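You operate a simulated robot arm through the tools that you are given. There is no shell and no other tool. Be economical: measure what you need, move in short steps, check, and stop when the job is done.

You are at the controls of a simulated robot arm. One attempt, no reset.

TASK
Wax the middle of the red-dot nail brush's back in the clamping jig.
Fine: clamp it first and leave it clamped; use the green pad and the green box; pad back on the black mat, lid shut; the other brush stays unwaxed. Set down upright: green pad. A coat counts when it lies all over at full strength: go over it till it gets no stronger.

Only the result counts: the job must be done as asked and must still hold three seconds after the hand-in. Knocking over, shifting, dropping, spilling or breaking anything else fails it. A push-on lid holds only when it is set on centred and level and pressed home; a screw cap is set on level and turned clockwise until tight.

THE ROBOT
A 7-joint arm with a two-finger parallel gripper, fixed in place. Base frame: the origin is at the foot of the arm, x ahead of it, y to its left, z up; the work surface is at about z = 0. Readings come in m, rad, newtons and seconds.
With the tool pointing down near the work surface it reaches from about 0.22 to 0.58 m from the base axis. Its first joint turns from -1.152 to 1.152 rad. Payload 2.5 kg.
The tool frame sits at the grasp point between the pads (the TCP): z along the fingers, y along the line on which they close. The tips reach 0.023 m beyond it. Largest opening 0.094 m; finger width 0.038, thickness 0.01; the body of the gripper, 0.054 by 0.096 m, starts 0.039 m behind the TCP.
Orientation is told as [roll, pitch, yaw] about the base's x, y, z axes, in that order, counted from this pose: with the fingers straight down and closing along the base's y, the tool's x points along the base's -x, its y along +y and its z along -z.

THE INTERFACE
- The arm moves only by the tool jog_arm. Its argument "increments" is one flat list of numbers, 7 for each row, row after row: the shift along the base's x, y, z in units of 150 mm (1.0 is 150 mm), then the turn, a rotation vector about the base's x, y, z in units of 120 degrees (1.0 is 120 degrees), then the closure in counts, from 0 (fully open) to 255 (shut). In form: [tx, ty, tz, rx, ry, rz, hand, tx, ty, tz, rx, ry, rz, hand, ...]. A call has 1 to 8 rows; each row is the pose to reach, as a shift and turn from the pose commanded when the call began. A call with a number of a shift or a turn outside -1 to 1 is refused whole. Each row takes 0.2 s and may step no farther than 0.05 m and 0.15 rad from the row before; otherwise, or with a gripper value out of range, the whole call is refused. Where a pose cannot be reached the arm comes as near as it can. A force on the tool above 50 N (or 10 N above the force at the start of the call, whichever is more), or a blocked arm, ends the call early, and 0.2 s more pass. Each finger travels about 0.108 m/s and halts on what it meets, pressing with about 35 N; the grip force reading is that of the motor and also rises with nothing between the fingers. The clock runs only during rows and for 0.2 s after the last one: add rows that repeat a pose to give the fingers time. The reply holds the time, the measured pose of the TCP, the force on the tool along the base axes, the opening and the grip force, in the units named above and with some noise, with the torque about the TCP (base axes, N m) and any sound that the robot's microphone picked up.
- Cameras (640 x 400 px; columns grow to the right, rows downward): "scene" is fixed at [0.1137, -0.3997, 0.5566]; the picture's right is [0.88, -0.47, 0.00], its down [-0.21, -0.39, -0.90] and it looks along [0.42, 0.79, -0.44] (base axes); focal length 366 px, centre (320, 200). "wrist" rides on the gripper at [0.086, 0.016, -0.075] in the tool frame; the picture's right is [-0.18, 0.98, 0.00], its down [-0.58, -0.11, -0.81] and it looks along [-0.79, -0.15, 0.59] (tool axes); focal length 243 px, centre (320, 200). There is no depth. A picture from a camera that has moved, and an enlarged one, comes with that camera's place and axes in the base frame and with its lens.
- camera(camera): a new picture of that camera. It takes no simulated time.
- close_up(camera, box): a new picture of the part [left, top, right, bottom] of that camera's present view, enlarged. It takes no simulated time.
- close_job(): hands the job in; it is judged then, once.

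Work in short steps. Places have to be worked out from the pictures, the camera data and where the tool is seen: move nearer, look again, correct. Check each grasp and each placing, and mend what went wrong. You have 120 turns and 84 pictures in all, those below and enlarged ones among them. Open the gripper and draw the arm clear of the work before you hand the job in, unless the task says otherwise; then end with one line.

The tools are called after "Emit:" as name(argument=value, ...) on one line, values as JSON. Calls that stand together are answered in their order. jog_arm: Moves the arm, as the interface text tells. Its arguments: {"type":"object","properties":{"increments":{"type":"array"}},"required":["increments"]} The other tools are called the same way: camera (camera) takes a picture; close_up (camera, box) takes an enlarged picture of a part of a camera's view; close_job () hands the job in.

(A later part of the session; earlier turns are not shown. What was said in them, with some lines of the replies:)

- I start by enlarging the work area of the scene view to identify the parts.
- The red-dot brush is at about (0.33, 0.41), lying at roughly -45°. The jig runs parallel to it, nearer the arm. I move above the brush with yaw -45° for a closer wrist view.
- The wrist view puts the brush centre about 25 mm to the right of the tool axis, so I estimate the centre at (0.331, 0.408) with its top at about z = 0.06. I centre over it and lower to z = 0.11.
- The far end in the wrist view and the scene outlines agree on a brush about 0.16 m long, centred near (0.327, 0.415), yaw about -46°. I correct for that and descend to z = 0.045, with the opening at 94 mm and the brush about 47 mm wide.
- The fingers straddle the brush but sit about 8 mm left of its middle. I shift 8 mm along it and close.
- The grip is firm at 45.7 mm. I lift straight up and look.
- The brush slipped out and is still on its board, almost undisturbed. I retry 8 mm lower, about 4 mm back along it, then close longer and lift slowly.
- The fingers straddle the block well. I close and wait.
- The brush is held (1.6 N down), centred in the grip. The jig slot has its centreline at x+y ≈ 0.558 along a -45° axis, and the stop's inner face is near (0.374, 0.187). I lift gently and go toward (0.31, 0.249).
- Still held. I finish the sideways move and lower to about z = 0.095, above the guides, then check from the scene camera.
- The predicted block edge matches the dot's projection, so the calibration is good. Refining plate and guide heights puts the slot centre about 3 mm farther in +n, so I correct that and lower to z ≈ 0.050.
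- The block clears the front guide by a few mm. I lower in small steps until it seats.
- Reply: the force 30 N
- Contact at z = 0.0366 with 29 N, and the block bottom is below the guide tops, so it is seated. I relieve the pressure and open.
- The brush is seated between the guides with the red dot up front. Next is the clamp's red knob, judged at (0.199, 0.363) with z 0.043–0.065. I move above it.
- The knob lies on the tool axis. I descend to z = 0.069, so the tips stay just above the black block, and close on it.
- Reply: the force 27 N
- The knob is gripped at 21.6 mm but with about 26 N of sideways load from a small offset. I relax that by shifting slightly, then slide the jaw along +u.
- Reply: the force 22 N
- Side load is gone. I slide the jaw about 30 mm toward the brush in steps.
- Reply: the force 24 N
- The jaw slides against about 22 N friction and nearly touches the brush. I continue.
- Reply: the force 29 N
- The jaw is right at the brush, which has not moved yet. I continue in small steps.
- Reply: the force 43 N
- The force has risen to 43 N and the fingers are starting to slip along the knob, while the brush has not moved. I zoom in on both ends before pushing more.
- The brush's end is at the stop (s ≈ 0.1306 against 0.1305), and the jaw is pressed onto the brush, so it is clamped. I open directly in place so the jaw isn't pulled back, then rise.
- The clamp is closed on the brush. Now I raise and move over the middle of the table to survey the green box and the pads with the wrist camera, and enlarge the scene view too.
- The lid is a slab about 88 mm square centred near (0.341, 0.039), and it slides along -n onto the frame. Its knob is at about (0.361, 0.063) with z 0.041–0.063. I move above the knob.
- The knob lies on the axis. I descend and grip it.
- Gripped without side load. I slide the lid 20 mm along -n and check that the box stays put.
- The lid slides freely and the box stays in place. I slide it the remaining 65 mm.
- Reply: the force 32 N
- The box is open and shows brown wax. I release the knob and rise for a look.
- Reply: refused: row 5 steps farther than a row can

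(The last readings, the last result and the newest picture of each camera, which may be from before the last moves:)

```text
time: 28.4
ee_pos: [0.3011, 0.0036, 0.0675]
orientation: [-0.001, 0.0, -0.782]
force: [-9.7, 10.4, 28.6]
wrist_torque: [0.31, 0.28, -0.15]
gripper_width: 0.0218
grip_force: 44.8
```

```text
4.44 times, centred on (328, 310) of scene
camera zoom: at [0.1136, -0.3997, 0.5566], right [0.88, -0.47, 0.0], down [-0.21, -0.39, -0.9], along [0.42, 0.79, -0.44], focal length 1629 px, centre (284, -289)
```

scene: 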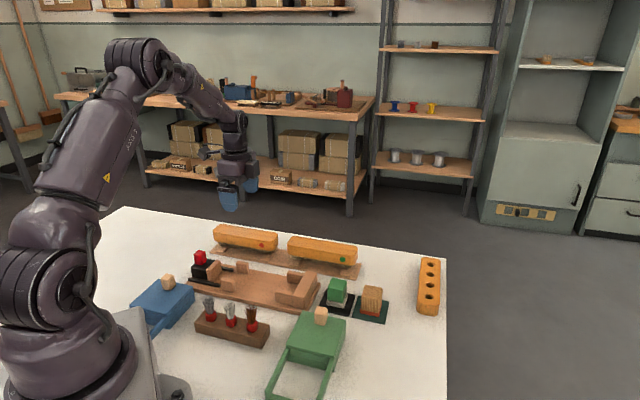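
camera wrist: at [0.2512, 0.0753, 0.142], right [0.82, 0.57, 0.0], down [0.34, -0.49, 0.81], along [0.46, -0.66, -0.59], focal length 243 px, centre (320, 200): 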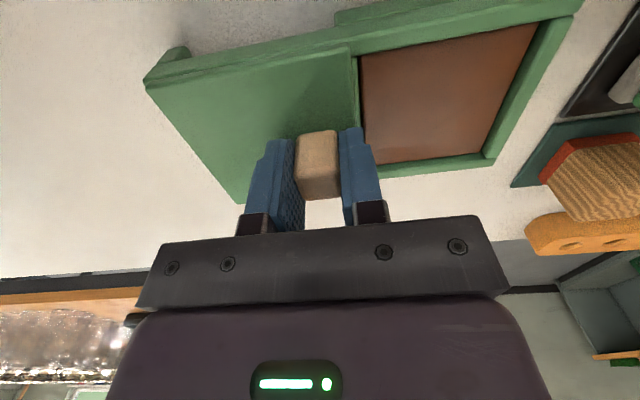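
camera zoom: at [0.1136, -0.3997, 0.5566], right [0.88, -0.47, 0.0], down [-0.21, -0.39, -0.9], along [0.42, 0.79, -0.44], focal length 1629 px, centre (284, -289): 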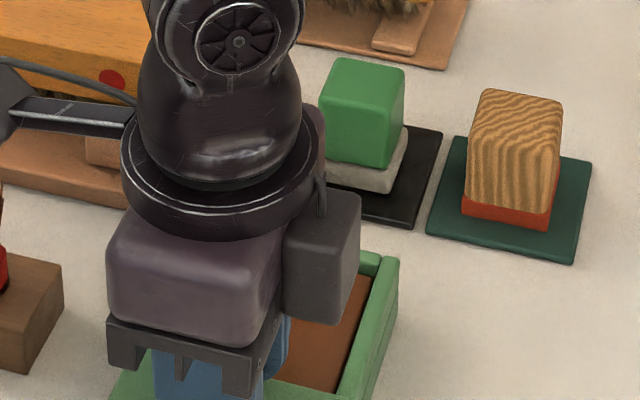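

The call was refused for a step that was too long, but the lid is fully open. I redo the release and rise with smaller steps.

Emit:
jog_arm(increments=[0, 0, 0, 0, 0, 0, 120, 0, 0, 0, 0, 0, 0, 120, 0, 0, 0.2, 0, 0, 0, 120, 0, 0, 0.45, 0, 0, 0, 60, 0.08, 0.12, 0.68, 0, 0, 0, 60, 0.16, 0.26, 0.9, 0, 0, 0, 0, 0.24, 0.46, 0.95, 0, 0, 0, 0])

Emit:
camera(camera="wrist")

Emit:
close_up(camera="scene", box=[256, 265, 400, 355])

```text
time: 30.0
ee_pos: [0.3373, 0.0707, 0.2108]
orientation: [-0.002, 0.001, -0.781]
force: [0.4, 0.2, -0.1]
wrist_torque: [0.02, 0.02, 0.01]
gripper_width: 0.0937
grip_force: 0.1
```

```text
42 pictures are left
camera wrist: at [0.288, 0.1441, 0.2848], right [0.82, 0.57, 0.0], down [0.34, -0.49, 0.81], along [0.46, -0.66, -0.59], focal length 243 px, centre (320, 200)
```

wrist: 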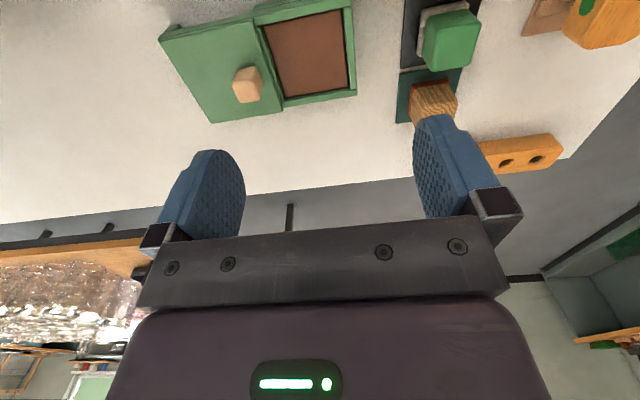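

```text
4.44 times, centred on (328, 310) of scene
camera zoom: at [0.1137, -0.3997, 0.5566], right [0.88, -0.47, 0.0], down [-0.21, -0.39, -0.9], along [0.42, 0.79, -0.44], focal length 1629 px, centre (284, -289)
```

zoom: 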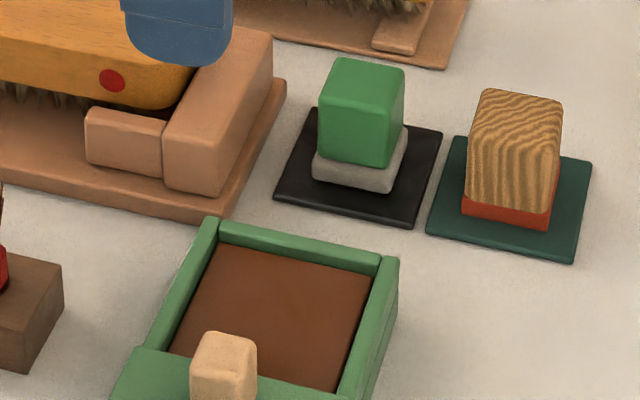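

The open box shows wax over about 70×75 mm, centred near (0.341, 0.043). The black mat centres at (0.437, 0.129) and the green pad sits on it, with its handle top at about z = 0.056. I hover over the pad.

Emit:
jog_arm(increments=[0.167, 0.095, -0.16, 0, 0, 0, 60, 0.334, 0.19, -0.33, 0, 0, 0, 60, 0.5, 0.285, -0.5, 0, 0, 0, 60, 0.668, 0.381, -0.65, 0, 0, 0, 60, 0.668, 0.381, -0.65, 0, 0, 0, 60])

Emit:
camera(camera="wrist")

Emit:
close_up(camera="scene", box=[280, 245, 408, 325])

```text
time: 31.2
ee_pos: [0.4393, 0.1306, 0.115]
orientation: [0.0, -0.001, -0.783]
force: [0.8, 0.1, -0.3]
wrist_torque: [-0.01, -0.02, -0.01]
gripper_width: 0.072
grip_force: 0.0
```

```text
40 pictures are left
camera wrist: at [0.3885, 0.2016, 0.1889], right [0.82, 0.57, 0.0], down [0.34, -0.49, 0.81], along [0.46, -0.66, -0.59], focal length 243 px, centre (320, 200)
```

wrist: 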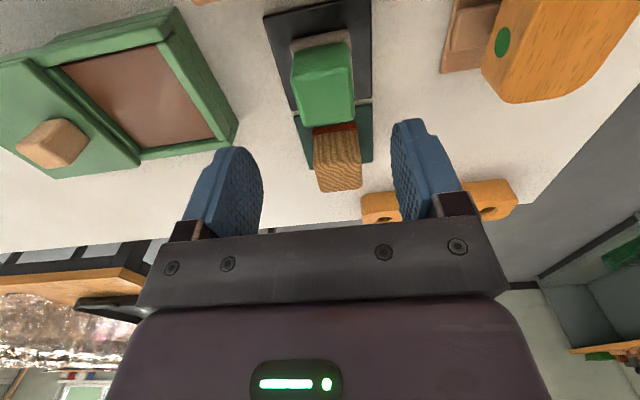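

```text
5.00 times, centred on (344, 285) of scene
camera zoom: at [0.1137, -0.3997, 0.5566], right [0.88, -0.47, 0.0], down [-0.21, -0.39, -0.9], along [0.42, 0.79, -0.44], focal length 1832 px, centre (200, -225)
```

zoom: 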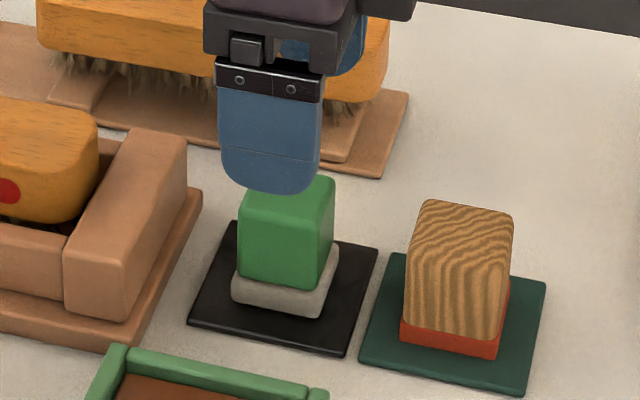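

The pad is centred within 2–3 mm. I nudge slightly toward +n, descend to z = 0.045 and grip the handle.

Emit:
jog_arm(increments=[0.008, 0.008, -0.2, 0, 0, 0, 60, 0.008, 0.008, -0.4, 0, 0, 0, 60, 0.008, 0.008, -0.45, 0, 0, 0, 60, 0.008, 0.008, -0.45, 0, 0, 0, 255, 0.008, 0.008, -0.45, 0, 0, 0, 255, 0.008, 0.008, -0.45, 0, 0, 0, 255, 0.008, 0.008, -0.45, 0, 0, 0, 255])

Emit:
close_up(camera="scene", box=[280, 245, 408, 325])

```text
time: 32.8
ee_pos: [0.439, 0.1299, 0.0455]
orientation: [-0.002, 0.002, -0.782]
force: [0.2, -0.2, -0.1]
wrist_torque: [0.02, -0.01, -0.01]
gripper_width: 0.0352
grip_force: 35.3
```

```text
5.00 times, centred on (344, 285) of scene
camera zoom: at [0.1137, -0.3997, 0.5566], right [0.88, -0.47, 0.0], down [-0.21, -0.39, -0.9], along [0.42, 0.79, -0.44], focal length 1832 px, centre (200, -225)
```

zoom: 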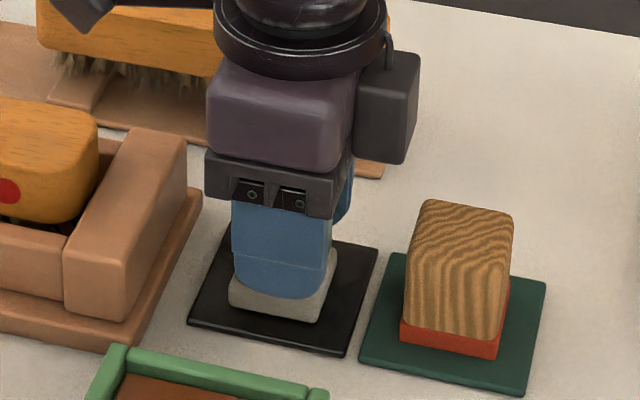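

The handle is gripped at 35 mm. I lift and carry the pad over the wax.

Emit:
jog_arm(increments=[0, 0, 0.15, 0, 0, 0, 255, 0, 0, 0.35, 0, 0, 0, 255, -0.1, -0.09, 0.45, 0, 0, 0, 255, -0.28, -0.25, 0.45, 0, 0, 0, 255, -0.46, -0.415, 0.45, 0, 0, 0, 255, -0.647, -0.581, 0.45, 0, 0, 0, 255, -0.647, -0.581, 0.35, 0, 0, 0, 255])

Emit:
close_up(camera="scene", box=[256, 245, 400, 335])

Emit:
camera(camera="wrist")

```text
time: 34.4
ee_pos: [0.3423, 0.0437, 0.0996]
orientation: [0.002, 0.0, -0.784]
force: [0.4, -0.1, 0.1]
wrist_torque: [-0.03, 0.01, 0.01]
gripper_width: 0.035
grip_force: 34.7
```

```text
4.44 times, centred on (328, 290) of scene
camera zoom: at [0.1137, -0.3997, 0.5566], right [0.88, -0.47, 0.0], down [-0.21, -0.39, -0.9], along [0.42, 0.79, -0.44], focal length 1629 px, centre (284, -200)
```

zoom: 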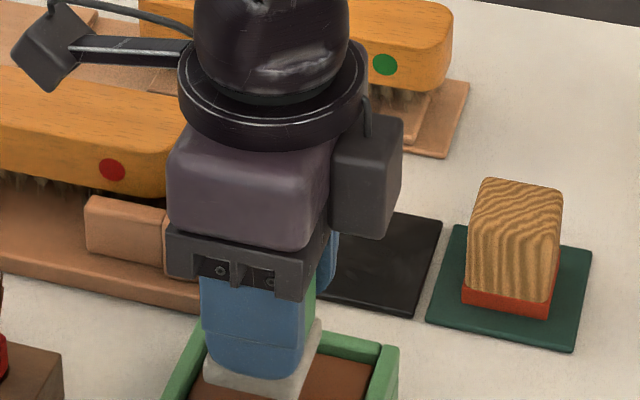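

```text
36 pictures are left
camera wrist: at [0.2921, 0.1147, 0.1731], right [0.82, 0.57, 0.0], down [0.34, -0.49, 0.81], along [0.46, -0.66, -0.59], focal length 243 px, centre (320, 200)
```

wrist: 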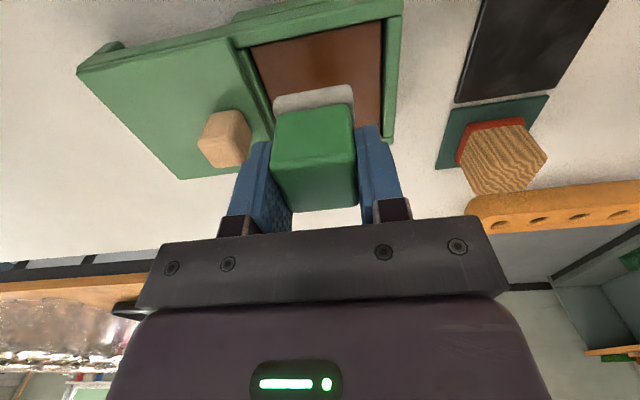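

The pad is over the wax. I lower it step by step until it touches.

Emit:
jog_arm(increments=[0, 0, -0.1, 0, 0, 0, 255, 0, 0, -0.16, 0, 0, 0, 255, 0, 0, -0.19, 0, 0, 0, 255, 0, 0, -0.21, 0, 0, 0, 255, 0, 0, -0.23, 0, 0, 0, 255])

```text
time: 35.5
ee_pos: [0.3436, 0.0427, 0.0674]
orientation: [0.002, 0.001, -0.782]
force: [-2.3, -1.0, 10.9]
wrist_torque: [-0.01, -0.05, -0.03]
gripper_width: 0.0352
grip_force: 35.3
stopped in row 5: the force on the tool passed its limit at 58 N (the readings are from after the stop); the commanded pose is now the measured one
```

Contact with the wax at z ≈ 0.067 (10.9 N now). I rub gently a few mm around to load the pad.

Emit:
jog_arm(increments=[0.03, -0.03, 0, 0, 0, 0, 255, 0, 0, 0, 0, 0, 0, 255, -0.04, 0.04, 0, 0, 0, 0, 255, 0, 0, 0, 0, 0, 0, 255, 0.03, 0.03, 0, 0, 0, 0, 255, -0.02, -0.02, 0, 0, 0, 0, 255, 0, 0, 0, 0, 0, 0, 255])

```text
time: 37.1
ee_pos: [0.3432, 0.0417, 0.0684]
orientation: [-0.002, 0.0, -0.787]
force: [-4.7, -6.1, 18.0]
wrist_torque: [-0.1, -0.07, -0.02]
gripper_width: 0.035
grip_force: 34.7
```

The pad pressed at 18 N. I lift it and carry it toward the brush.

Emit:
jog_arm(increments=[0, 0, 0.2, 0, 0, 0, 255, 0, 0, 0.45, 0, 0, 0, 255, -0.03, 0.2, 0.5, 0, 0, 0, 255, -0.06, 0.4, 0.5, 0, 0, 0, 255, -0.1, 0.6, 0.5, 0, 0, 0, 255, -0.14, 0.8, 0.5, 0, 0, 0, 255, -0.17, 1.0, 0.5, 0, 0, 0, 255])

Emit:
camera(camera="wrist")

```text
time: 38.8
ee_pos: [0.317, 0.1924, 0.1429]
orientation: [0.001, 0.0, -0.786]
force: [0.1, -0.7, 0.1]
wrist_torque: [0.0, 0.0, -0.02]
gripper_width: 0.0352
grip_force: 35.0
```

```text
35 pictures are left
camera wrist: at [0.268, 0.2637, 0.2168], right [0.82, 0.57, 0.0], down [0.33, -0.49, 0.81], along [0.46, -0.67, -0.59], focal length 243 px, centre (320, 200)
```

wrist: 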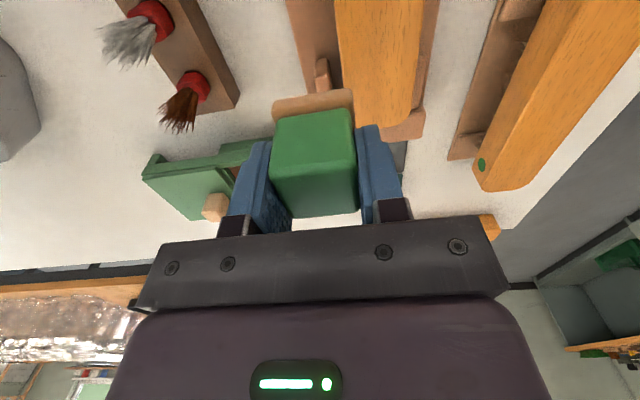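

I move above the middle of the brush (0.3125, 0.2503) and lower to z ≈ 0.110.

Emit:
jog_arm(increments=[-0.019, 0.19, 0, 0, 0, 0, 255, -0.037, 0.384, 0, 0, 0, 0, 255, -0.037, 0.384, -0.12, 0, 0, 0, 255, -0.037, 0.384, -0.21, 0, 0, 0, 255, -0.037, 0.384, -0.21, 0, 0, 0, 255])

Emit:
close_up(camera="scene", box=[190, 210, 334, 300])

```text
time: 40.0
ee_pos: [0.3119, 0.2504, 0.1103]
orientation: [0.0, -0.002, -0.784]
force: [-0.2, 0.0, -0.2]
wrist_torque: [0.02, -0.01, -0.01]
gripper_width: 0.0353
grip_force: 35.1
```

```text
4.44 times, centred on (262, 255) of scene
camera zoom: at [0.1137, -0.3997, 0.5566], right [0.88, -0.47, 0.0], down [-0.21, -0.39, -0.9], along [0.42, 0.79, -0.44], focal length 1629 px, centre (578, -44)
```

zoom: 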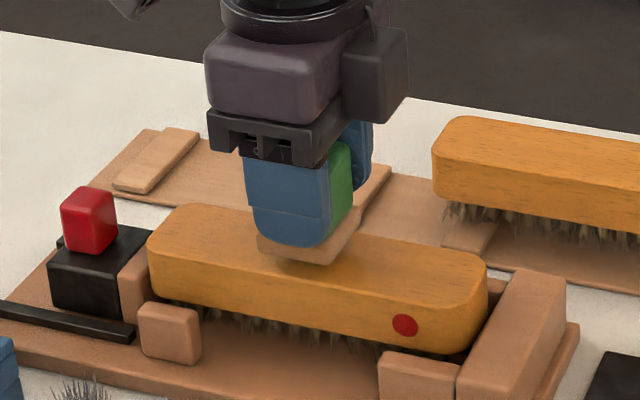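

The sole has picked up wax and sits over the brush middle. I lower to contact.

Emit:
jog_arm(increments=[0, 0, -0.03, 0, 0, 0, 255, 0, 0, -0.05, 0, 0, 0, 255, 0, 0, -0.065, 0, 0, 0, 255, 0, 0, -0.075, 0, 0, 0, 255])

```text
time: 41.0
ee_pos: [0.3111, 0.2508, 0.1013]
orientation: [0.002, 0.002, -0.783]
force: [-2.1, -2.2, 8.5]
wrist_torque: [0.03, -0.05, 0.04]
gripper_width: 0.0353
grip_force: 35.1
stopped in row 4: the force on the tool passed its limit at 52 N (the readings are from after the stop); the commanded pose is now the measured one
```

Contact at z ≈ 0.101 with a light 8 N press. I rub across the width and a little along the brush.

Emit:
jog_arm(increments=[0.033, 0.033, 0, 0, 0, 0, 255, -0.033, -0.033, 0, 0, 0, 0, 255, 0.014, -0.08, 0, 0, 0, 0, 255, 0.08, -0.014, 0, 0, 0, 0, 255, 0, 0, 0, 0, 0, 0, 255, -0.08, 0.014, 0, 0, 0, 0, 255, -0.014, 0.08, 0, 0, 0, 0, 255, 0, 0, 0, 0, 0, 0, 255])

```text
time: 42.8
ee_pos: [0.3115, 0.2534, 0.103]
orientation: [0.004, 0.002, -0.783]
force: [-0.3, 4.9, 10.0]
wrist_torque: [0.2, -0.13, 0.06]
gripper_width: 0.035
grip_force: 34.7
```

Still pressing at 10 N. I lift and shift toward -u to see the back of the brush.

Emit:
jog_arm(increments=[0, 0, 0.15, 0, 0, 0, 255, -0.1, 0.1, 0.3, 0, 0, 0, 255, -0.3, 0.3, 0.35, 0, 0, 0, 255, -0.5, 0.5, 0.35, 0, 0, 0, 255])

Emit:
close_up(camera="scene", box=[206, 235, 318, 305])

```text
time: 43.8
ee_pos: [0.2387, 0.3246, 0.1526]
orientation: [0.002, -0.002, -0.784]
force: [-0.3, 0.4, -0.7]
wrist_torque: [-0.02, 0.0, 0.0]
gripper_width: 0.0354
grip_force: 35.1
```

```text
5.71 times, centred on (262, 270) of scene
camera zoom: at [0.1137, -0.3997, 0.5566], right [0.88, -0.47, 0.0], down [-0.21, -0.39, -0.9], along [0.42, 0.79, -0.44], focal length 2094 px, centre (651, -200)
```

zoom: 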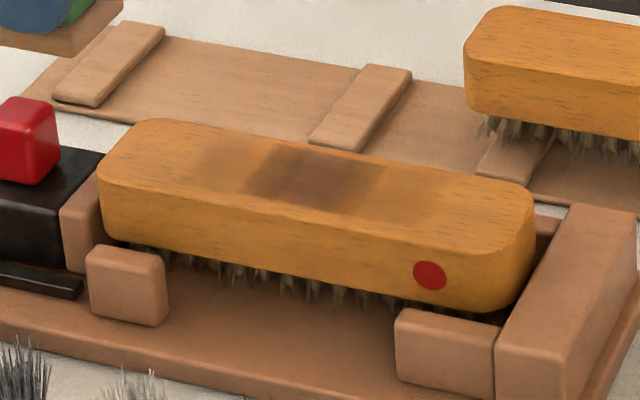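

A dark coat band lies on the brush's middle, thinner toward the front and back edges, and the brush held still. I go back for a second, wider pass.

Emit:
jog_arm(increments=[0.17, -0.17, 0, 0, 0, 0, 255, 0.34, -0.34, -0.1, 0, 0, 0, 255, 0.5, -0.5, -0.25, 0, 0, 0, 255, 0.5, -0.5, -0.32, 0, 0, 0, 255, 0.5, -0.5, -0.34, 0, 0, 0, 255, 0.5, -0.5, -0.35, 0, 0, 0, 255, 0.5, -0.5, -0.355, 0, 0, 0, 255])

```text
time: 45.4
ee_pos: [0.3119, 0.2519, 0.1018]
orientation: [0.005, 0.0, -0.785]
force: [-4.2, -5.1, 28.0]
wrist_torque: [-0.1, 0.08, 0.02]
gripper_width: 0.0349
grip_force: 34.9
```

Pressing at 28 N. I sweep a wider pattern: ±8 mm across, ±12 mm along.

Emit:
jog_arm(increments=[0.038, 0.038, 0, 0, 0, 0, 255, 0.0946, -0.0186, 0, 0, 0, 0, 255, 0.0186, -0.0946, 0, 0, 0, 0, 255, -0.038, -0.038, 0, 0, 0, 0, 255, -0.0946, 0.0186, 0, 0, 0, 0, 255, -0.0186, 0.0946, 0, 0, 0, 0, 255, 0.038, 0.038, 0, 0, 0, 0, 255, 0, 0, 0, 0, 0, 0, 255])

Emit:
jog_arm(increments=[0.038, 0.038, 0, 0, 0, 0, 255, 0.0946, -0.0186, 0, 0, 0, 0, 255, 0.0186, -0.0946, 0, 0, 0, 0, 255, -0.038, -0.038, 0, 0, 0, 0, 255, -0.0946, 0.0186, 0, 0, 0, 0, 255, -0.0186, 0.0946, 0, 0, 0, 0, 255, 0.038, 0.038, 0, 0, 0, 0, 255, 0, 0, 0, 0, 0, 0, 255])

Emit:
jog_arm(increments=[0, 0, 0.15, 0, 0, 0, 255, -0.1, 0.1, 0.3, 0, 0, 0, 255, -0.3, 0.3, 0.35, 0, 0, 0, 255, -0.5, 0.5, 0.35, 0, 0, 0, 255])

Emit:
close_up(camera="scene", box=[206, 235, 318, 305])

```text
time: 46.8
ee_pos: [0.3028, 0.2571, 0.102]
orientation: [-0.005, 0.002, -0.784]
force: [-0.2, -0.7, 6.7]
wrist_torque: [0.11, -0.1, -0.01]
gripper_width: 0.0352
grip_force: 34.8
stopped in row 6: the force on the tool passed its limit at 56 N (the readings are from after the stop); the commanded pose is now the measured one
```

```text
time: 48.5
ee_pos: [0.3044, 0.2584, 0.1012]
orientation: [0.004, 0.001, -0.786]
force: [5.5, 7.7, 18.1]
wrist_torque: [0.49, -0.4, 0.01]
gripper_width: 0.0354
grip_force: 34.9
```

```text
time: 49.5
ee_pos: [0.229, 0.3314, 0.1515]
orientation: [-0.004, -0.001, -0.786]
force: [-0.1, -0.7, -0.8]
wrist_torque: [-0.04, 0.01, 0.01]
gripper_width: 0.0351
grip_force: 34.8
```

```text
5.71 times, centred on (262, 270) of scene
camera zoom: at [0.1137, -0.3997, 0.5566], right [0.88, -0.47, 0.0], down [-0.21, -0.39, -0.9], along [0.42, 0.79, -0.44], focal length 2094 px, centre (651, -200)
```

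zoom: 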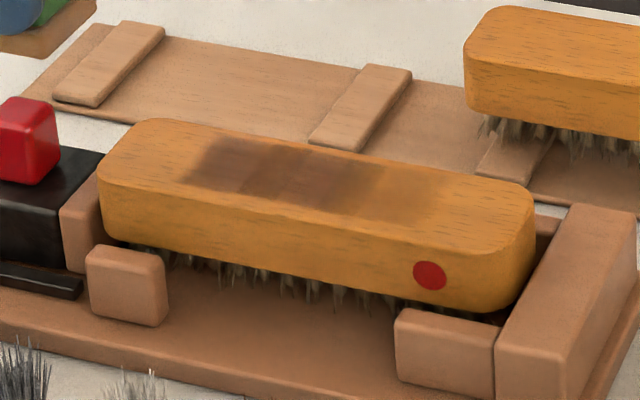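

The coat cells look about 29 mm long, so the middle is the band of two cells at cols ~245–385. My second sweep drifted left after the force stop. I return to the true centre and go over it again with a tighter sweep.

Emit:
jog_arm(increments=[0.19, -0.18, 0, 0, 0, 0, 255, 0.38, -0.36, -0.1, 0, 0, 0, 255, 0.561, -0.542, -0.25, 0, 0, 0, 255, 0.561, -0.542, -0.32, 0, 0, 0, 255, 0.561, -0.542, -0.34, 0, 0, 0, 255, 0.561, -0.542, -0.351, 0, 0, 0, 255, 0.561, -0.542, -0.357, 0, 0, 0, 255])

Emit:
jog_arm(increments=[0.03, 0.03, 0, 0, 0, 0, 255, 0.0725, -0.0125, 0, 0, 0, 0, 255, 0.0425, -0.0425, 0, 0, 0, 0, 255, 0.0125, -0.0725, 0, 0, 0, 0, 255, -0.03, -0.03, 0, 0, 0, 0, 255, -0.0725, 0.0125, 0, 0, 0, 0, 255, -0.0125, 0.0725, 0, 0, 0, 0, 255, 0, 0, 0, 0, 0, 0, 255])

```text
time: 51.1
ee_pos: [0.3121, 0.2501, 0.1004]
orientation: [-0.004, 0.001, -0.785]
force: [-10.4, -10.2, 38.8]
wrist_torque: [0.0, 0.04, 0.02]
gripper_width: 0.0354
grip_force: 35.3
```

```text
time: 52.7
ee_pos: [0.3041, 0.2557, 0.1023]
orientation: [-0.008, 0.004, -0.789]
force: [-0.6, 0.2, 7.7]
wrist_torque: [0.13, -0.14, 0.0]
gripper_width: 0.0352
grip_force: 34.7
stopped in row 7: the force on the tool passed its limit at 56 N (the readings are from after the stop); the commanded pose is now the measured one
```

Mostly completed; the press was a bit hard at the end. I continue around the true centre with the lighter present pressure.

Emit:
jog_arm(increments=[0.053, -0.033, 0, 0, 0, 0, 255, 0.095, -0.075, 0, 0, 0, 0, 255, 0.12, -0.05, 0, 0, 0, 0, 255, 0.07, -0.1, 0, 0, 0, 0, 255, 0.023, -0.063, 0, 0, 0, 0, 255, 0.083, -0.003, 0, 0, 0, 0, 255, 0.03, 0.02, 0, 0, 0, 0, 255, 0.053, -0.033, 0, 0, 0, 0, 255])

Emit:
jog_arm(increments=[0, 0, 0.15, 0, 0, 0, 255, -0.1, 0.1, 0.3, 0, 0, 0, 255, -0.3, 0.3, 0.35, 0, 0, 0, 255, -0.5, 0.5, 0.35, 0, 0, 0, 255])

Emit:
close_up(camera="scene", box=[206, 235, 318, 305])

Emit:
close_up(camera="scene", box=[230, 250, 294, 290])

```text
time: 54.5
ee_pos: [0.3096, 0.252, 0.1028]
orientation: [-0.009, 0.006, -0.784]
force: [-2.3, 8.3, 20.3]
wrist_torque: [0.56, -0.27, 0.19]
gripper_width: 0.0353
grip_force: 35.4
```

```text
time: 55.5
ee_pos: [0.2367, 0.3244, 0.1521]
orientation: [-0.012, 0.004, -0.789]
force: [0.5, 0.7, -0.9]
wrist_torque: [0.0, 0.02, 0.03]
gripper_width: 0.0352
grip_force: 34.9
```

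```text
5.71 times, centred on (262, 270) of scene
camera zoom: at [0.1137, -0.3997, 0.5566], right [0.88, -0.47, 0.0], down [-0.21, -0.39, -0.9], along [0.42, 0.79, -0.44], focal length 2094 px, centre (651, -200)
```

zoom: 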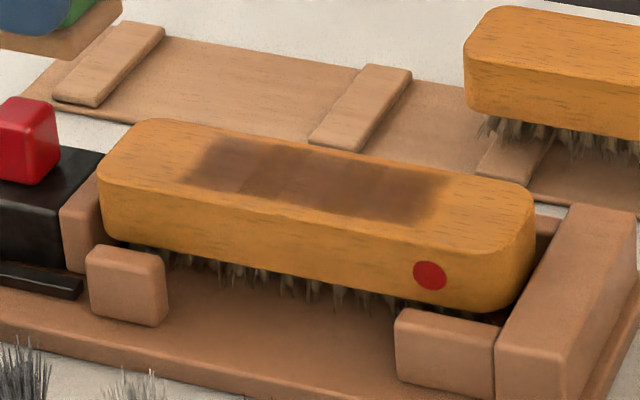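

```text
10.00 times, centred on (262, 270) of scene
camera zoom: at [0.1137, -0.3997, 0.5566], right [0.88, -0.47, 0.0], down [-0.21, -0.39, -0.9], along [0.42, 0.79, -0.44], focal length 3665 px, centre (900, -500)
```

zoom: 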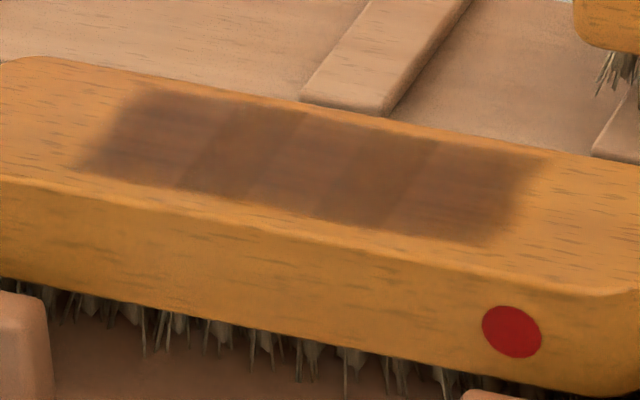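

The coat now spans the central band symmetrically (about ±5 cm) but with slight banding. I level the tool, return, and do another pass over the same band with the pad centre within ±2.5 cm.

Emit:
jog_arm(increments=[0.17, -0.17, 0, 0.0048, -0.002, 0.001, 255, 0.34, -0.34, -0.1, 0.0048, -0.002, 0.001, 255, 0.5, -0.5, -0.25, 0.0048, -0.002, 0.001, 255, 0.5, -0.5, -0.32, 0.0048, -0.002, 0.001, 255, 0.5, -0.5, -0.34, 0.0048, -0.002, 0.001, 255, 0.5, -0.5, -0.35, 0.0048, -0.002, 0.001, 255, 0.5, -0.5, -0.355, 0.0048, -0.002, 0.001, 255])

Emit:
jog_arm(increments=[0.06, -0.06, 0, 0, 0, 0, 255, 0.118, -0.118, 0, 0, 0, 0, 255, 0.146, -0.09, 0, 0, 0, 0, 255, 0.028, 0.028, 0, 0, 0, 0, 255, -0.09, 0.146, 0, 0, 0, 0, 255, -0.118, 0.118, 0, 0, 0, 0, 255, -0.06, 0.06, 0, 0, 0, 0, 255, 0, 0, 0, 0, 0, 0, 255])

```text
time: 57.1
ee_pos: [0.3121, 0.2497, 0.1038]
orientation: [0.0, 0.005, -0.785]
force: [-4.8, -3.1, 16.5]
wrist_torque: [0.02, -0.15, 0.03]
gripper_width: 0.0353
grip_force: 34.7
```

```text
time: 58.9
ee_pos: [0.3094, 0.2504, 0.1016]
orientation: [-0.002, 0.008, -0.782]
force: [-10.1, 8.8, 29.8]
wrist_torque: [0.37, -0.05, 0.16]
gripper_width: 0.0354
grip_force: 34.6
```

Good, the pressure held at 16–30 N. I sweep the -n side and a last centre run the same way, then look.

Emit:
jog_arm(increments=[-0.028, -0.028, 0.003, 0, 0, 0, 255, 0.03, -0.086, 0.003, 0, 0, 0, 255, 0.09, -0.146, 0.003, 0, 0, 0, 255, 0.03, -0.086, 0.003, 0, 0, 0, 255, -0.028, -0.028, 0.003, 0, 0, 0, 255, -0.086, 0.03, 0.003, 0, 0, 0, 255, -0.146, 0.09, 0.003, 0, 0, 0, 255, -0.028, -0.028, 0.003, 0, 0, 0, 255])

Emit:
jog_arm(increments=[0, 0, 0.15, 0, 0, 0, 255, -0.1, 0.1, 0.3, 0, 0, 0, 255, -0.3, 0.3, 0.35, 0, 0, 0, 255, -0.5, 0.5, 0.35, 0, 0, 0, 255])

Emit:
close_up(camera="scene", box=[230, 250, 294, 290])

```text
time: 60.7
ee_pos: [0.3046, 0.2466, 0.1011]
orientation: [-0.001, 0.011, -0.781]
force: [-8.1, 9.0, 25.6]
wrist_torque: [0.3, -0.14, 0.12]
gripper_width: 0.0354
grip_force: 34.9
```

```text
time: 61.7
ee_pos: [0.2319, 0.3186, 0.153]
orientation: [-0.002, 0.006, -0.786]
force: [-0.3, 0.5, 0.3]
wrist_torque: [0.0, 0.03, -0.02]
gripper_width: 0.035
grip_force: 34.7
```

```text
10.00 times, centred on (262, 270) of scene
camera zoom: at [0.1137, -0.3997, 0.5566], right [0.88, -0.47, 0.0], down [-0.21, -0.39, -0.9], along [0.42, 0.79, -0.44], focal length 3665 px, centre (900, -500)
```

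zoom: 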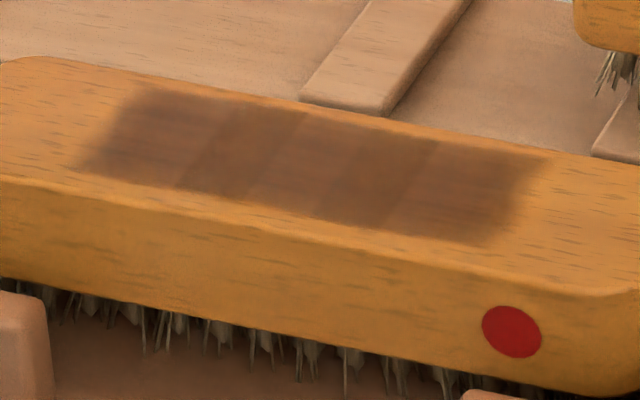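

The coat looks unchanged from the previous pass, which suggests saturation. To rule out an empty pad, I reload it with wax once and repeat. First I carry it back to the box.

Emit:
jog_arm(increments=[0.07, -0.2, 0, 0, -0.002, 0, 255, 0.15, -0.4, 0, 0, -0.002, 0, 255, 0.23, -0.6, 0, 0, -0.002, 0, 255, 0.31, -0.8, 0, 0, -0.002, 0, 255, 0.39, -1, 0, 0, -0.002, 0, 255])

Emit:
jog_arm(increments=[0.08, -0.21, 0, 0, 0, 0, 255, 0.17, -0.43, 0, 0, 0, 0, 255, 0.26, -0.65, 0, 0, 0, 0, 255, 0.349, -0.859, 0, 0, 0, 0, 255, 0.349, -0.859, -0.2, 0, 0, 0, 255, 0.349, -0.859, -0.4, 0, 0, 0, 255, 0.349, -0.859, -0.5, 0, 0, 0, 255])

```text
time: 62.9
ee_pos: [0.2918, 0.1702, 0.153]
orientation: [0.003, 0.001, -0.786]
force: [-0.7, -0.2, -0.5]
wrist_torque: [0.0, 0.0, 0.0]
gripper_width: 0.0354
grip_force: 35.1
```

```text
time: 64.5
ee_pos: [0.3435, 0.0395, 0.0787]
orientation: [0.003, 0.002, -0.786]
force: [-0.5, -1.0, -0.5]
wrist_torque: [-0.01, 0.05, 0.0]
gripper_width: 0.0353
grip_force: 35.1
```

Above the wax at z = 0.079. I lower gently to contact and rub slightly.

Emit:
jog_arm(increments=[0, 0.01, -0.04, 0, 0, 0, 255, 0, 0.01, -0.06, 0, 0, 0, 255, 0, 0.01, -0.07, 0, 0, 0, 255, 0, 0.01, -0.077, 0, 0, 0, 255, 0, 0.01, -0.082, 0, 0, 0, 255])

Emit:
jog_arm(increments=[0.03, -0.03, 0, 0, 0, 0, 255, 0, 0, 0, 0, 0, 0, 255, -0.03, 0.03, 0, 0, 0, 0, 255, 0, 0, 0, 0, 0, 0, 255])

```text
time: 65.7
ee_pos: [0.3426, 0.0424, 0.066]
orientation: [0.003, 0.005, -0.785]
force: [-4.3, -2.1, 11.8]
wrist_torque: [-0.11, 0.11, 0.01]
gripper_width: 0.0354
grip_force: 35.0
```

```text
time: 66.7
ee_pos: [0.3418, 0.0436, 0.0658]
orientation: [0.002, 0.005, -0.784]
force: [-4.2, 4.8, 16.4]
wrist_torque: [0.03, 0.05, -0.02]
gripper_width: 0.0354
grip_force: 35.1
```

Reloaded. I lift and carry it to the brush.

Emit:
jog_arm(increments=[0, 0, 0.2, 0, 0, 0, 255, 0, 0, 0.45, 0, 0, 0, 255, -0.03, 0.2, 0.5, 0, 0, 0, 255, -0.06, 0.4, 0.5, 0, 0, 0, 255, -0.1, 0.6, 0.5, 0, 0, 0, 255, -0.14, 0.8, 0.5, 0, 0, 0, 255, -0.17, 1.0, 0.5, 0, 0, 0, 255])

Emit:
jog_arm(increments=[-0.02, 0.19, 0, 0, 0, 0, 255, -0.041, 0.378, 0, 0, 0, 0, 255, -0.041, 0.378, -0.12, 0, 0, 0, 255, -0.041, 0.378, -0.22, 0, 0, 0, 255, -0.041, 0.378, -0.25, 0, 0, 0, 255, -0.041, 0.378, -0.265, 0, 0, 0, 255, -0.041, 0.378, -0.273, 0, 0, 0, 255])

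```text
time: 68.3
ee_pos: [0.3193, 0.1946, 0.1411]
orientation: [0.004, 0.002, -0.786]
force: [0.1, 0.1, -0.7]
wrist_torque: [0.03, 0.01, -0.04]
gripper_width: 0.0354
grip_force: 34.6
```

```text
time: 69.9
ee_pos: [0.3121, 0.2497, 0.1018]
orientation: [0.003, 0.004, -0.785]
force: [-10.1, -6.2, 27.8]
wrist_torque: [-0.17, 0.29, 0.02]
gripper_width: 0.0356
grip_force: 34.5
```

In contact at 28 N on the centre. I sweep both sides of the width.

Emit:
jog_arm(increments=[0.028, 0.028, 0.004, 0, 0, 0, 255, 0.113, -0.057, 0.004, 0, 0, 0, 255, 0.028, 0.028, 0.004, 0, 0, 0, 255, -0.057, 0.113, 0.004, 0, 0, 0, 255, 0.028, 0.028, 0.004, 0, 0, 0, 255, 0, 0, 0.004, 0, 0, 0, 255])

Emit:
jog_arm(increments=[-0.028, -0.028, 0, 0, 0, 0, 255, 0.057, -0.113, 0, 0, 0, 0, 255, -0.028, -0.028, 0, 0, 0, 0, 255, -0.113, 0.057, 0, 0, 0, 0, 255, -0.028, -0.028, 0, 0, 0, 0, 255, 0.085, -0.085, 0, 0, 0, 0, 255, -0.085, 0.085, 0, 0, 0, 0, 255, 0, 0, 0, 0, 0, 0, 255])

Emit:
jog_arm(increments=[0, 0, 0.15, 0, 0, 0, 255, -0.1, 0.1, 0.3, 0, 0, 0, 255, -0.3, 0.3, 0.35, 0, 0, 0, 255, -0.5, 0.5, 0.35, 0, 0, 0, 255])

Emit:
close_up(camera="scene", box=[230, 250, 294, 290])

```text
time: 71.3
ee_pos: [0.3105, 0.2482, 0.1011]
orientation: [0.002, 0.001, -0.785]
force: [1.8, 2.1, 5.1]
wrist_torque: [0.05, -0.1, 0.03]
gripper_width: 0.035
grip_force: 35.0
```

```text
time: 73.1
ee_pos: [0.3108, 0.2482, 0.1009]
orientation: [0.002, 0.005, -0.785]
force: [-3.8, 2.3, 10.1]
wrist_torque: [0.05, 0.06, -0.02]
gripper_width: 0.0352
grip_force: 35.4
```

```text
time: 74.1
ee_pos: [0.2367, 0.3242, 0.1542]
orientation: [-0.001, 0.001, -0.785]
force: [0.2, 0.5, -0.1]
wrist_torque: [0.0, 0.01, 0.04]
gripper_width: 0.0352
grip_force: 35.0
```

```text
10.00 times, centred on (262, 270) of scene
camera zoom: at [0.1137, -0.3997, 0.5566], right [0.88, -0.47, 0.0], down [-0.21, -0.39, -0.9], along [0.42, 0.79, -0.44], focal length 3665 px, centre (900, -500)
```

zoom: 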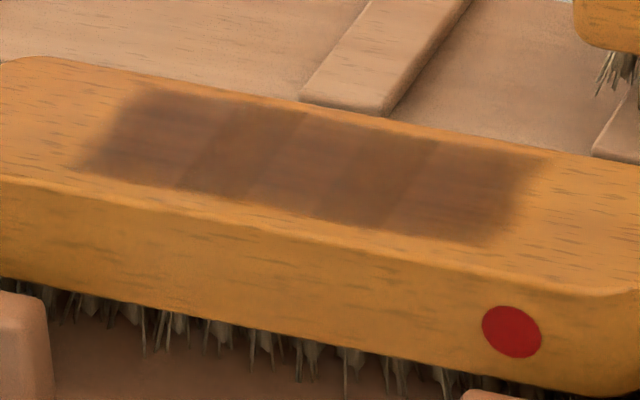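

Even after a fresh reload the coat is identical, so it is at full strength. Now I carry the pad back toward the black mat.

Emit:
jog_arm(increments=[0.17, -0.16, 0, 0, 0, 0, 255, 0.34, -0.325, 0, 0, 0, 0, 255, 0.51, -0.49, 0, 0, 0, 0, 255, 0.68, -0.655, 0, 0, 0, 0, 255, 0.85, -0.82, 0, 0, 0, 0, 255, 0.95, -0.93, 0, 0, 0, 0, 255])

Emit:
jog_arm(increments=[0.13, -0.13, 0, 0, 0, 0, 255, 0.26, -0.25, 0, 0, 0, 0, 255, 0.394, -0.375, -0.05, 0, 0, 0, 255, 0.394, -0.375, -0.25, 0, 0, 0, 255, 0.394, -0.375, -0.45, 0, 0, 0, 255, 0.394, -0.375, -0.6, 0, 0, 0, 255, 0.394, -0.375, -0.6, 0, 0, 0, 255])

Emit:
close_up(camera="scene", box=[280, 245, 408, 325])

```text
time: 75.5
ee_pos: [0.3791, 0.1839, 0.153]
orientation: [0.002, 0.001, -0.785]
force: [0.0, -0.9, -0.7]
wrist_torque: [-0.02, 0.01, -0.04]
gripper_width: 0.035
grip_force: 34.7
```

```text
time: 77.1
ee_pos: [0.4375, 0.1293, 0.0638]
orientation: [0.002, 0.002, -0.785]
force: [0.3, -0.2, -0.3]
wrist_torque: [-0.03, 0.02, 0.0]
gripper_width: 0.0354
grip_force: 34.9
```

```text
5.00 times, centred on (344, 285) of scene
camera zoom: at [0.1137, -0.3997, 0.5566], right [0.88, -0.47, 0.0], down [-0.21, -0.39, -0.9], along [0.42, 0.79, -0.44], focal length 1832 px, centre (200, -225)
```

zoom: 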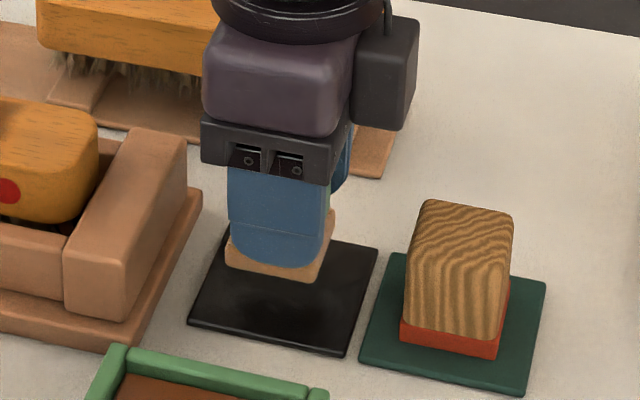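

Over the mat as before. I lower to the original height.

Emit:
jog_arm(increments=[0, 0, -0.05, 0, 0, 0, 255, 0, 0, -0.09, 0, 0, 0, 255, 0, 0, -0.11, 0, 0, 0, 255, 0, 0, -0.122, 0, 0, 0, 255, 0, 0, -0.122, 0, 0, 0, 255])

```text
time: 78.3
ee_pos: [0.4391, 0.1283, 0.0462]
orientation: [0.001, 0.001, -0.786]
force: [0.3, -0.4, -0.4]
wrist_torque: [-0.01, -0.01, 0.02]
gripper_width: 0.0352
grip_force: 34.7
```

Emit:
jog_arm(increments=[0, 0, -0.007, 0, 0, 0, 255, 0, 0, -0.014, 0, 0, 0, 255, 0, 0, -0.02, 0, 0, 0, 255])

Emit:
close_up(camera="scene", box=[304, 265, 384, 315])

```text
time: 79.1
ee_pos: [0.4357, 0.1275, 0.0416]
orientation: [0.002, 0.002, -0.786]
force: [-0.9, 0.5, -1.0]
wrist_torque: [-0.01, 0.01, 0.0]
gripper_width: 0.0354
grip_force: 34.9
```

```text
8.00 times, centred on (344, 290) of scene
camera zoom: at [0.1137, -0.3997, 0.5566], right [0.88, -0.47, 0.0], down [-0.21, -0.39, -0.9], along [0.42, 0.79, -0.44], focal length 2932 px, centre (128, -520)
```

zoom: 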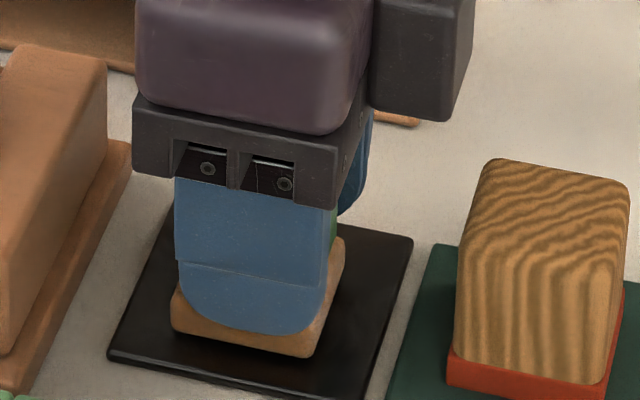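

No contact yet, since the pad has ridden up a few mm in the grip. I keep lowering in 1 mm steps.

Emit:
jog_arm(increments=[0, 0, -0.007, 0, 0, 0, 255, 0, 0, -0.014, 0, 0, 0, 255, 0, 0, -0.014, 0, 0, 0, 255])

```text
time: 79.9
ee_pos: [0.4382, 0.1293, 0.0406]
orientation: [0.002, 0.001, -0.786]
force: [-7.3, -4.2, 24.0]
wrist_torque: [-0.12, 0.32, 0.04]
gripper_width: 0.0354
grip_force: 34.5
```

Contact (24 N). I ease up 1 mm, open and rise.

Emit:
jog_arm(increments=[0, 0, 0.006, 0, 0, 0, 255, 0, 0, 0.006, 0, 0, 0, 60, 0, 0, 0.006, 0, 0, 0, 60, 0, 0, 0.2, 0, 0, 0, 60, 0, 0, 0.45, 0, 0, 0, 60, 0, 0, 0.7, 0, 0, 0, 60])

Emit:
close_up(camera="scene", box=[280, 245, 408, 325])

```text
time: 81.3
ee_pos: [0.4376, 0.1288, 0.1447]
orientation: [0.001, 0.003, -0.785]
force: [-0.2, 0.7, 0.4]
wrist_torque: [-0.01, 0.01, 0.04]
gripper_width: 0.0719
grip_force: 0.2
```

```text
5.00 times, centred on (344, 285) of scene
camera zoom: at [0.1137, -0.3997, 0.5566], right [0.88, -0.47, 0.0], down [-0.21, -0.39, -0.9], along [0.42, 0.79, -0.44], focal length 1832 px, centre (200, -225)
```

zoom: 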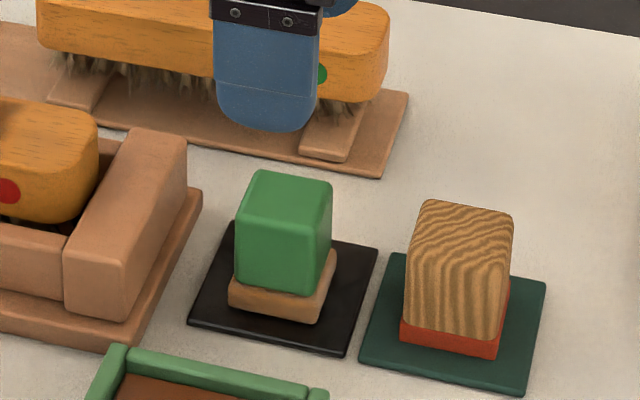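

The pad stands upright on the black mat. Now I move over the lid knob at (0.301, 0.004).

Emit:
jog_arm(increments=[-0.18, -0.165, 0.05, 0, 0, 0, 60, -0.36, -0.33, 0.05, 0, 0, 0, 60, -0.55, -0.5, 0.05, 0, 0, 0, 120, -0.74, -0.68, 0, 0, 0, 0, 120, -0.917, -0.843, -0.17, 0, 0, 0, 120, -0.917, -0.843, -0.17, 0, 0, 0, 120])

Emit:
camera(camera="wrist")

```text
time: 82.7
ee_pos: [0.2997, 0.0038, 0.1194]
orientation: [0.002, 0.005, -0.785]
force: [-0.8, -0.3, 0.9]
wrist_torque: [0.0, 0.02, -0.01]
gripper_width: 0.0497
grip_force: 0.1
```

```text
24 pictures are left
camera wrist: at [0.2496, 0.0758, 0.1937], right [0.83, 0.56, 0.0], down [0.33, -0.49, 0.8], along [0.45, -0.66, -0.59], focal length 243 px, centre (320, 200)
```

wrist: 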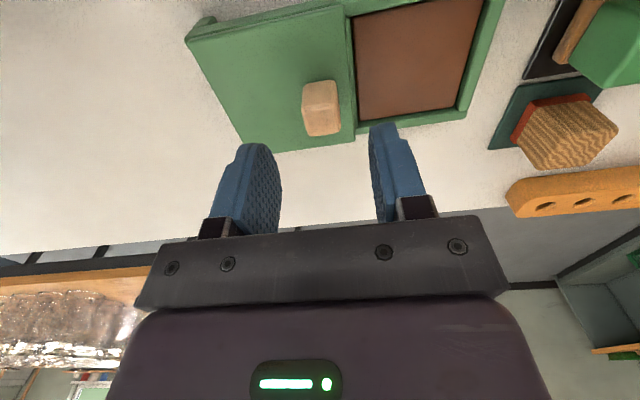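

The knob is on the axis. I descend and grip it.

Emit:
jog_arm(increments=[0, 0, -0.18, 0, 0, 0, 120, 0, 0, -0.345, 0, 0, 0, 120, 0, 0, -0.345, 0, 0, 0, 255, 0, 0, -0.345, 0, 0, 0, 255, 0, 0, -0.345, 0, 0, 0, 255])

```text
time: 83.9
ee_pos: [0.3001, 0.0038, 0.0657]
orientation: [0.001, 0.001, -0.784]
force: [1.4, -1.6, -1.9]
wrist_torque: [0.09, 0.12, 0.08]
gripper_width: 0.0214
grip_force: 44.4
```

Gripped cleanly. I slide the lid back along +n in steps to its closed position.

Emit:
jog_arm(increments=[0.05, 0.05, 0, 0, 0, 0, 255, 0.11, 0.11, 0, 0, 0, 0, 255, 0.17, 0.17, 0, 0, 0, 0, 255, 0.23, 0.23, 0, 0, 0, 0, 255, 0.29, 0.29, 0, 0, 0, 0, 255, 0.35, 0.348, 0, 0, 0, 0, 255, 0.385, 0.382, 0, 0, 0, 0, 255, 0.399, 0.395, 0, 0, 0, 0, 255])

Emit:
close_up(camera="scene", box=[240, 275, 400, 375])

```text
time: 85.7
ee_pos: [0.3594, 0.0625, 0.0663]
orientation: [0.001, 0.006, -0.782]
force: [-11.2, 11.3, -20.7]
wrist_torque: [0.44, 0.33, -0.07]
gripper_width: 0.0217
grip_force: 45.4
```

```text
4.00 times, centred on (320, 325) of scene
camera zoom: at [0.1138, -0.3997, 0.5566], right [0.88, -0.47, 0.0], down [-0.21, -0.39, -0.9], along [0.42, 0.79, -0.44], focal length 1466 px, centre (320, -300)
```

zoom: 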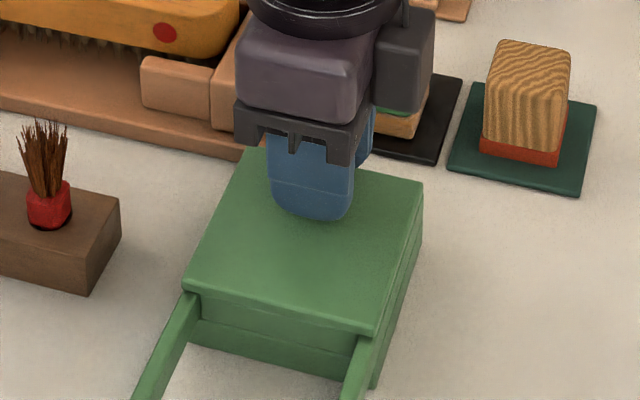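

Almost flush. I relieve the slight side load and push another few mm until it meets the end.

Emit:
jog_arm(increments=[0.003, 0.013, 0, 0, 0, 0, 255, 0.012, 0.022, 0, 0, 0, 0, 255, 0.017, 0.027, 0, 0, 0, 0, 255])

```text
time: 86.5
ee_pos: [0.3598, 0.0649, 0.0676]
orientation: [-0.005, 0.005, -0.787]
force: [-15.5, -2.7, -26.9]
wrist_torque: [0.16, -0.62, 0.27]
gripper_width: 0.0217
grip_force: 44.8
```

The lid is at its original position (n = 0.300) and meets resistance. I release, rise clear and look.

Emit:
jog_arm(increments=[0, 0, 0, 0, 0, 0, 120, 0, 0, 0, 0, 0, 0, 120, 0, 0, 0.2, 0, 0, 0, 120, 0, 0, 0.45, 0, 0, 0, 60, 0, 0, 0.7, 0, 0, 0, 60, -0.1, -0.2, 0.85, 0, 0, 0, 0, -0.2, -0.45, 0.9, 0, 0, 0, 0])

Emit:
camera(camera="scene")

Emit:
close_up(camera="scene", box=[256, 275, 400, 365])

Emit:
close_up(camera="scene", box=[184, 225, 344, 325])

```text
time: 88.1
ee_pos: [0.3338, -0.0027, 0.2042]
orientation: [0.0, 0.003, -0.785]
force: [0.1, -0.7, 0.8]
wrist_torque: [0.02, -0.03, 0.01]
gripper_width: 0.094
grip_force: 0.1
```

```text
22 pictures are left
```

scene: 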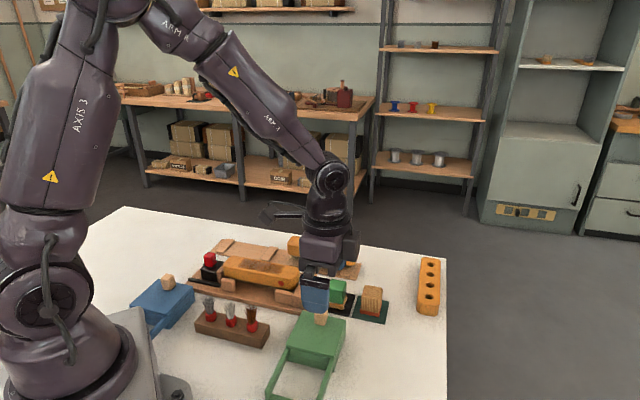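

```text
4.44 times, centred on (328, 320) of scene
camera zoom: at [0.1138, -0.3996, 0.5566], right [0.88, -0.47, 0.0], down [-0.21, -0.39, -0.9], along [0.42, 0.79, -0.44], focal length 1629 px, centre (284, -333)
```

zoom: 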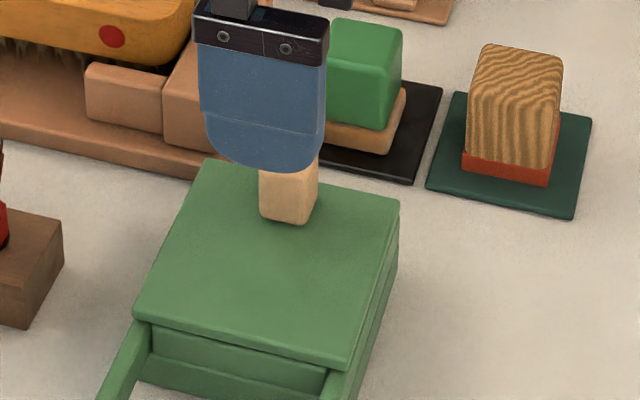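

```text
4.00 times, centred on (264, 275) of scene
camera zoom: at [0.1138, -0.3996, 0.5566], right [0.88, -0.47, 0.0], down [-0.21, -0.39, -0.9], along [0.42, 0.79, -0.44], focal length 1466 px, centre (544, -100)
```

zoom: 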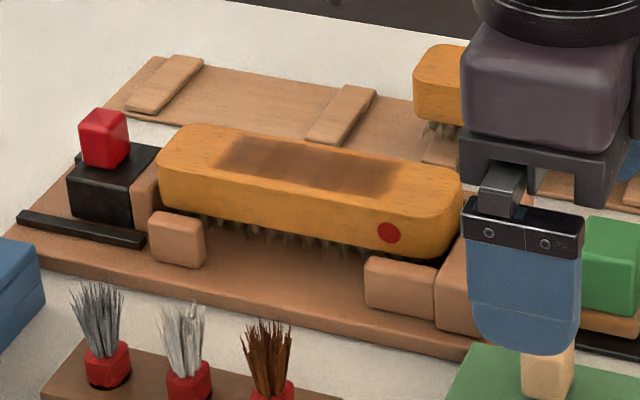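

The lid matches its original shut position, the pad is on its mat, and the brush is clamped with a full coat. I draw the arm up and away.

Emit:
jog_arm(increments=[-0.05, 0, 0.3, 0, 0, 0, 0, -0.15, 0, 0.55, 0, 0, 0, 0, -0.25, 0, 0.7, 0, 0, 0, 0, -0.25, 0, 0.7, 0, 0, 0, 0])

Emit:
close_up(camera="scene", box=[140, 215, 440, 400])

```text
time: 89.1
ee_pos: [0.2953, -0.0016, 0.3075]
orientation: [0.0, 0.004, -0.787]
force: [-0.3, -1.1, 0.5]
wrist_torque: [0.0, 0.02, 0.02]
gripper_width: 0.0939
grip_force: 0.0
```

```text
2.13 times, centred on (290, 308) of scene
camera zoom: at [0.1137, -0.3997, 0.5566], right [0.88, -0.47, 0.0], down [-0.21, -0.39, -0.9], along [0.42, 0.79, -0.44], focal length 782 px, centre (384, -29)
```

zoom: 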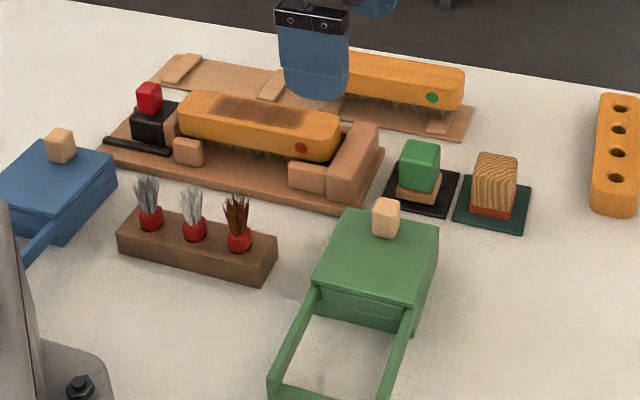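

Everything is in place and the arm is clear, so I hand in the job.

Emit:
close_job()

```text
The job is handed in.
```

The red-dot brush is clamped in the jig and the middle of its back is waxed until it got no darker, even after a reload; the coat also runs about 2 cm past the middle third on each side. The green pad is upright on the black mat, the green box is shut, and the other brush is untouched.
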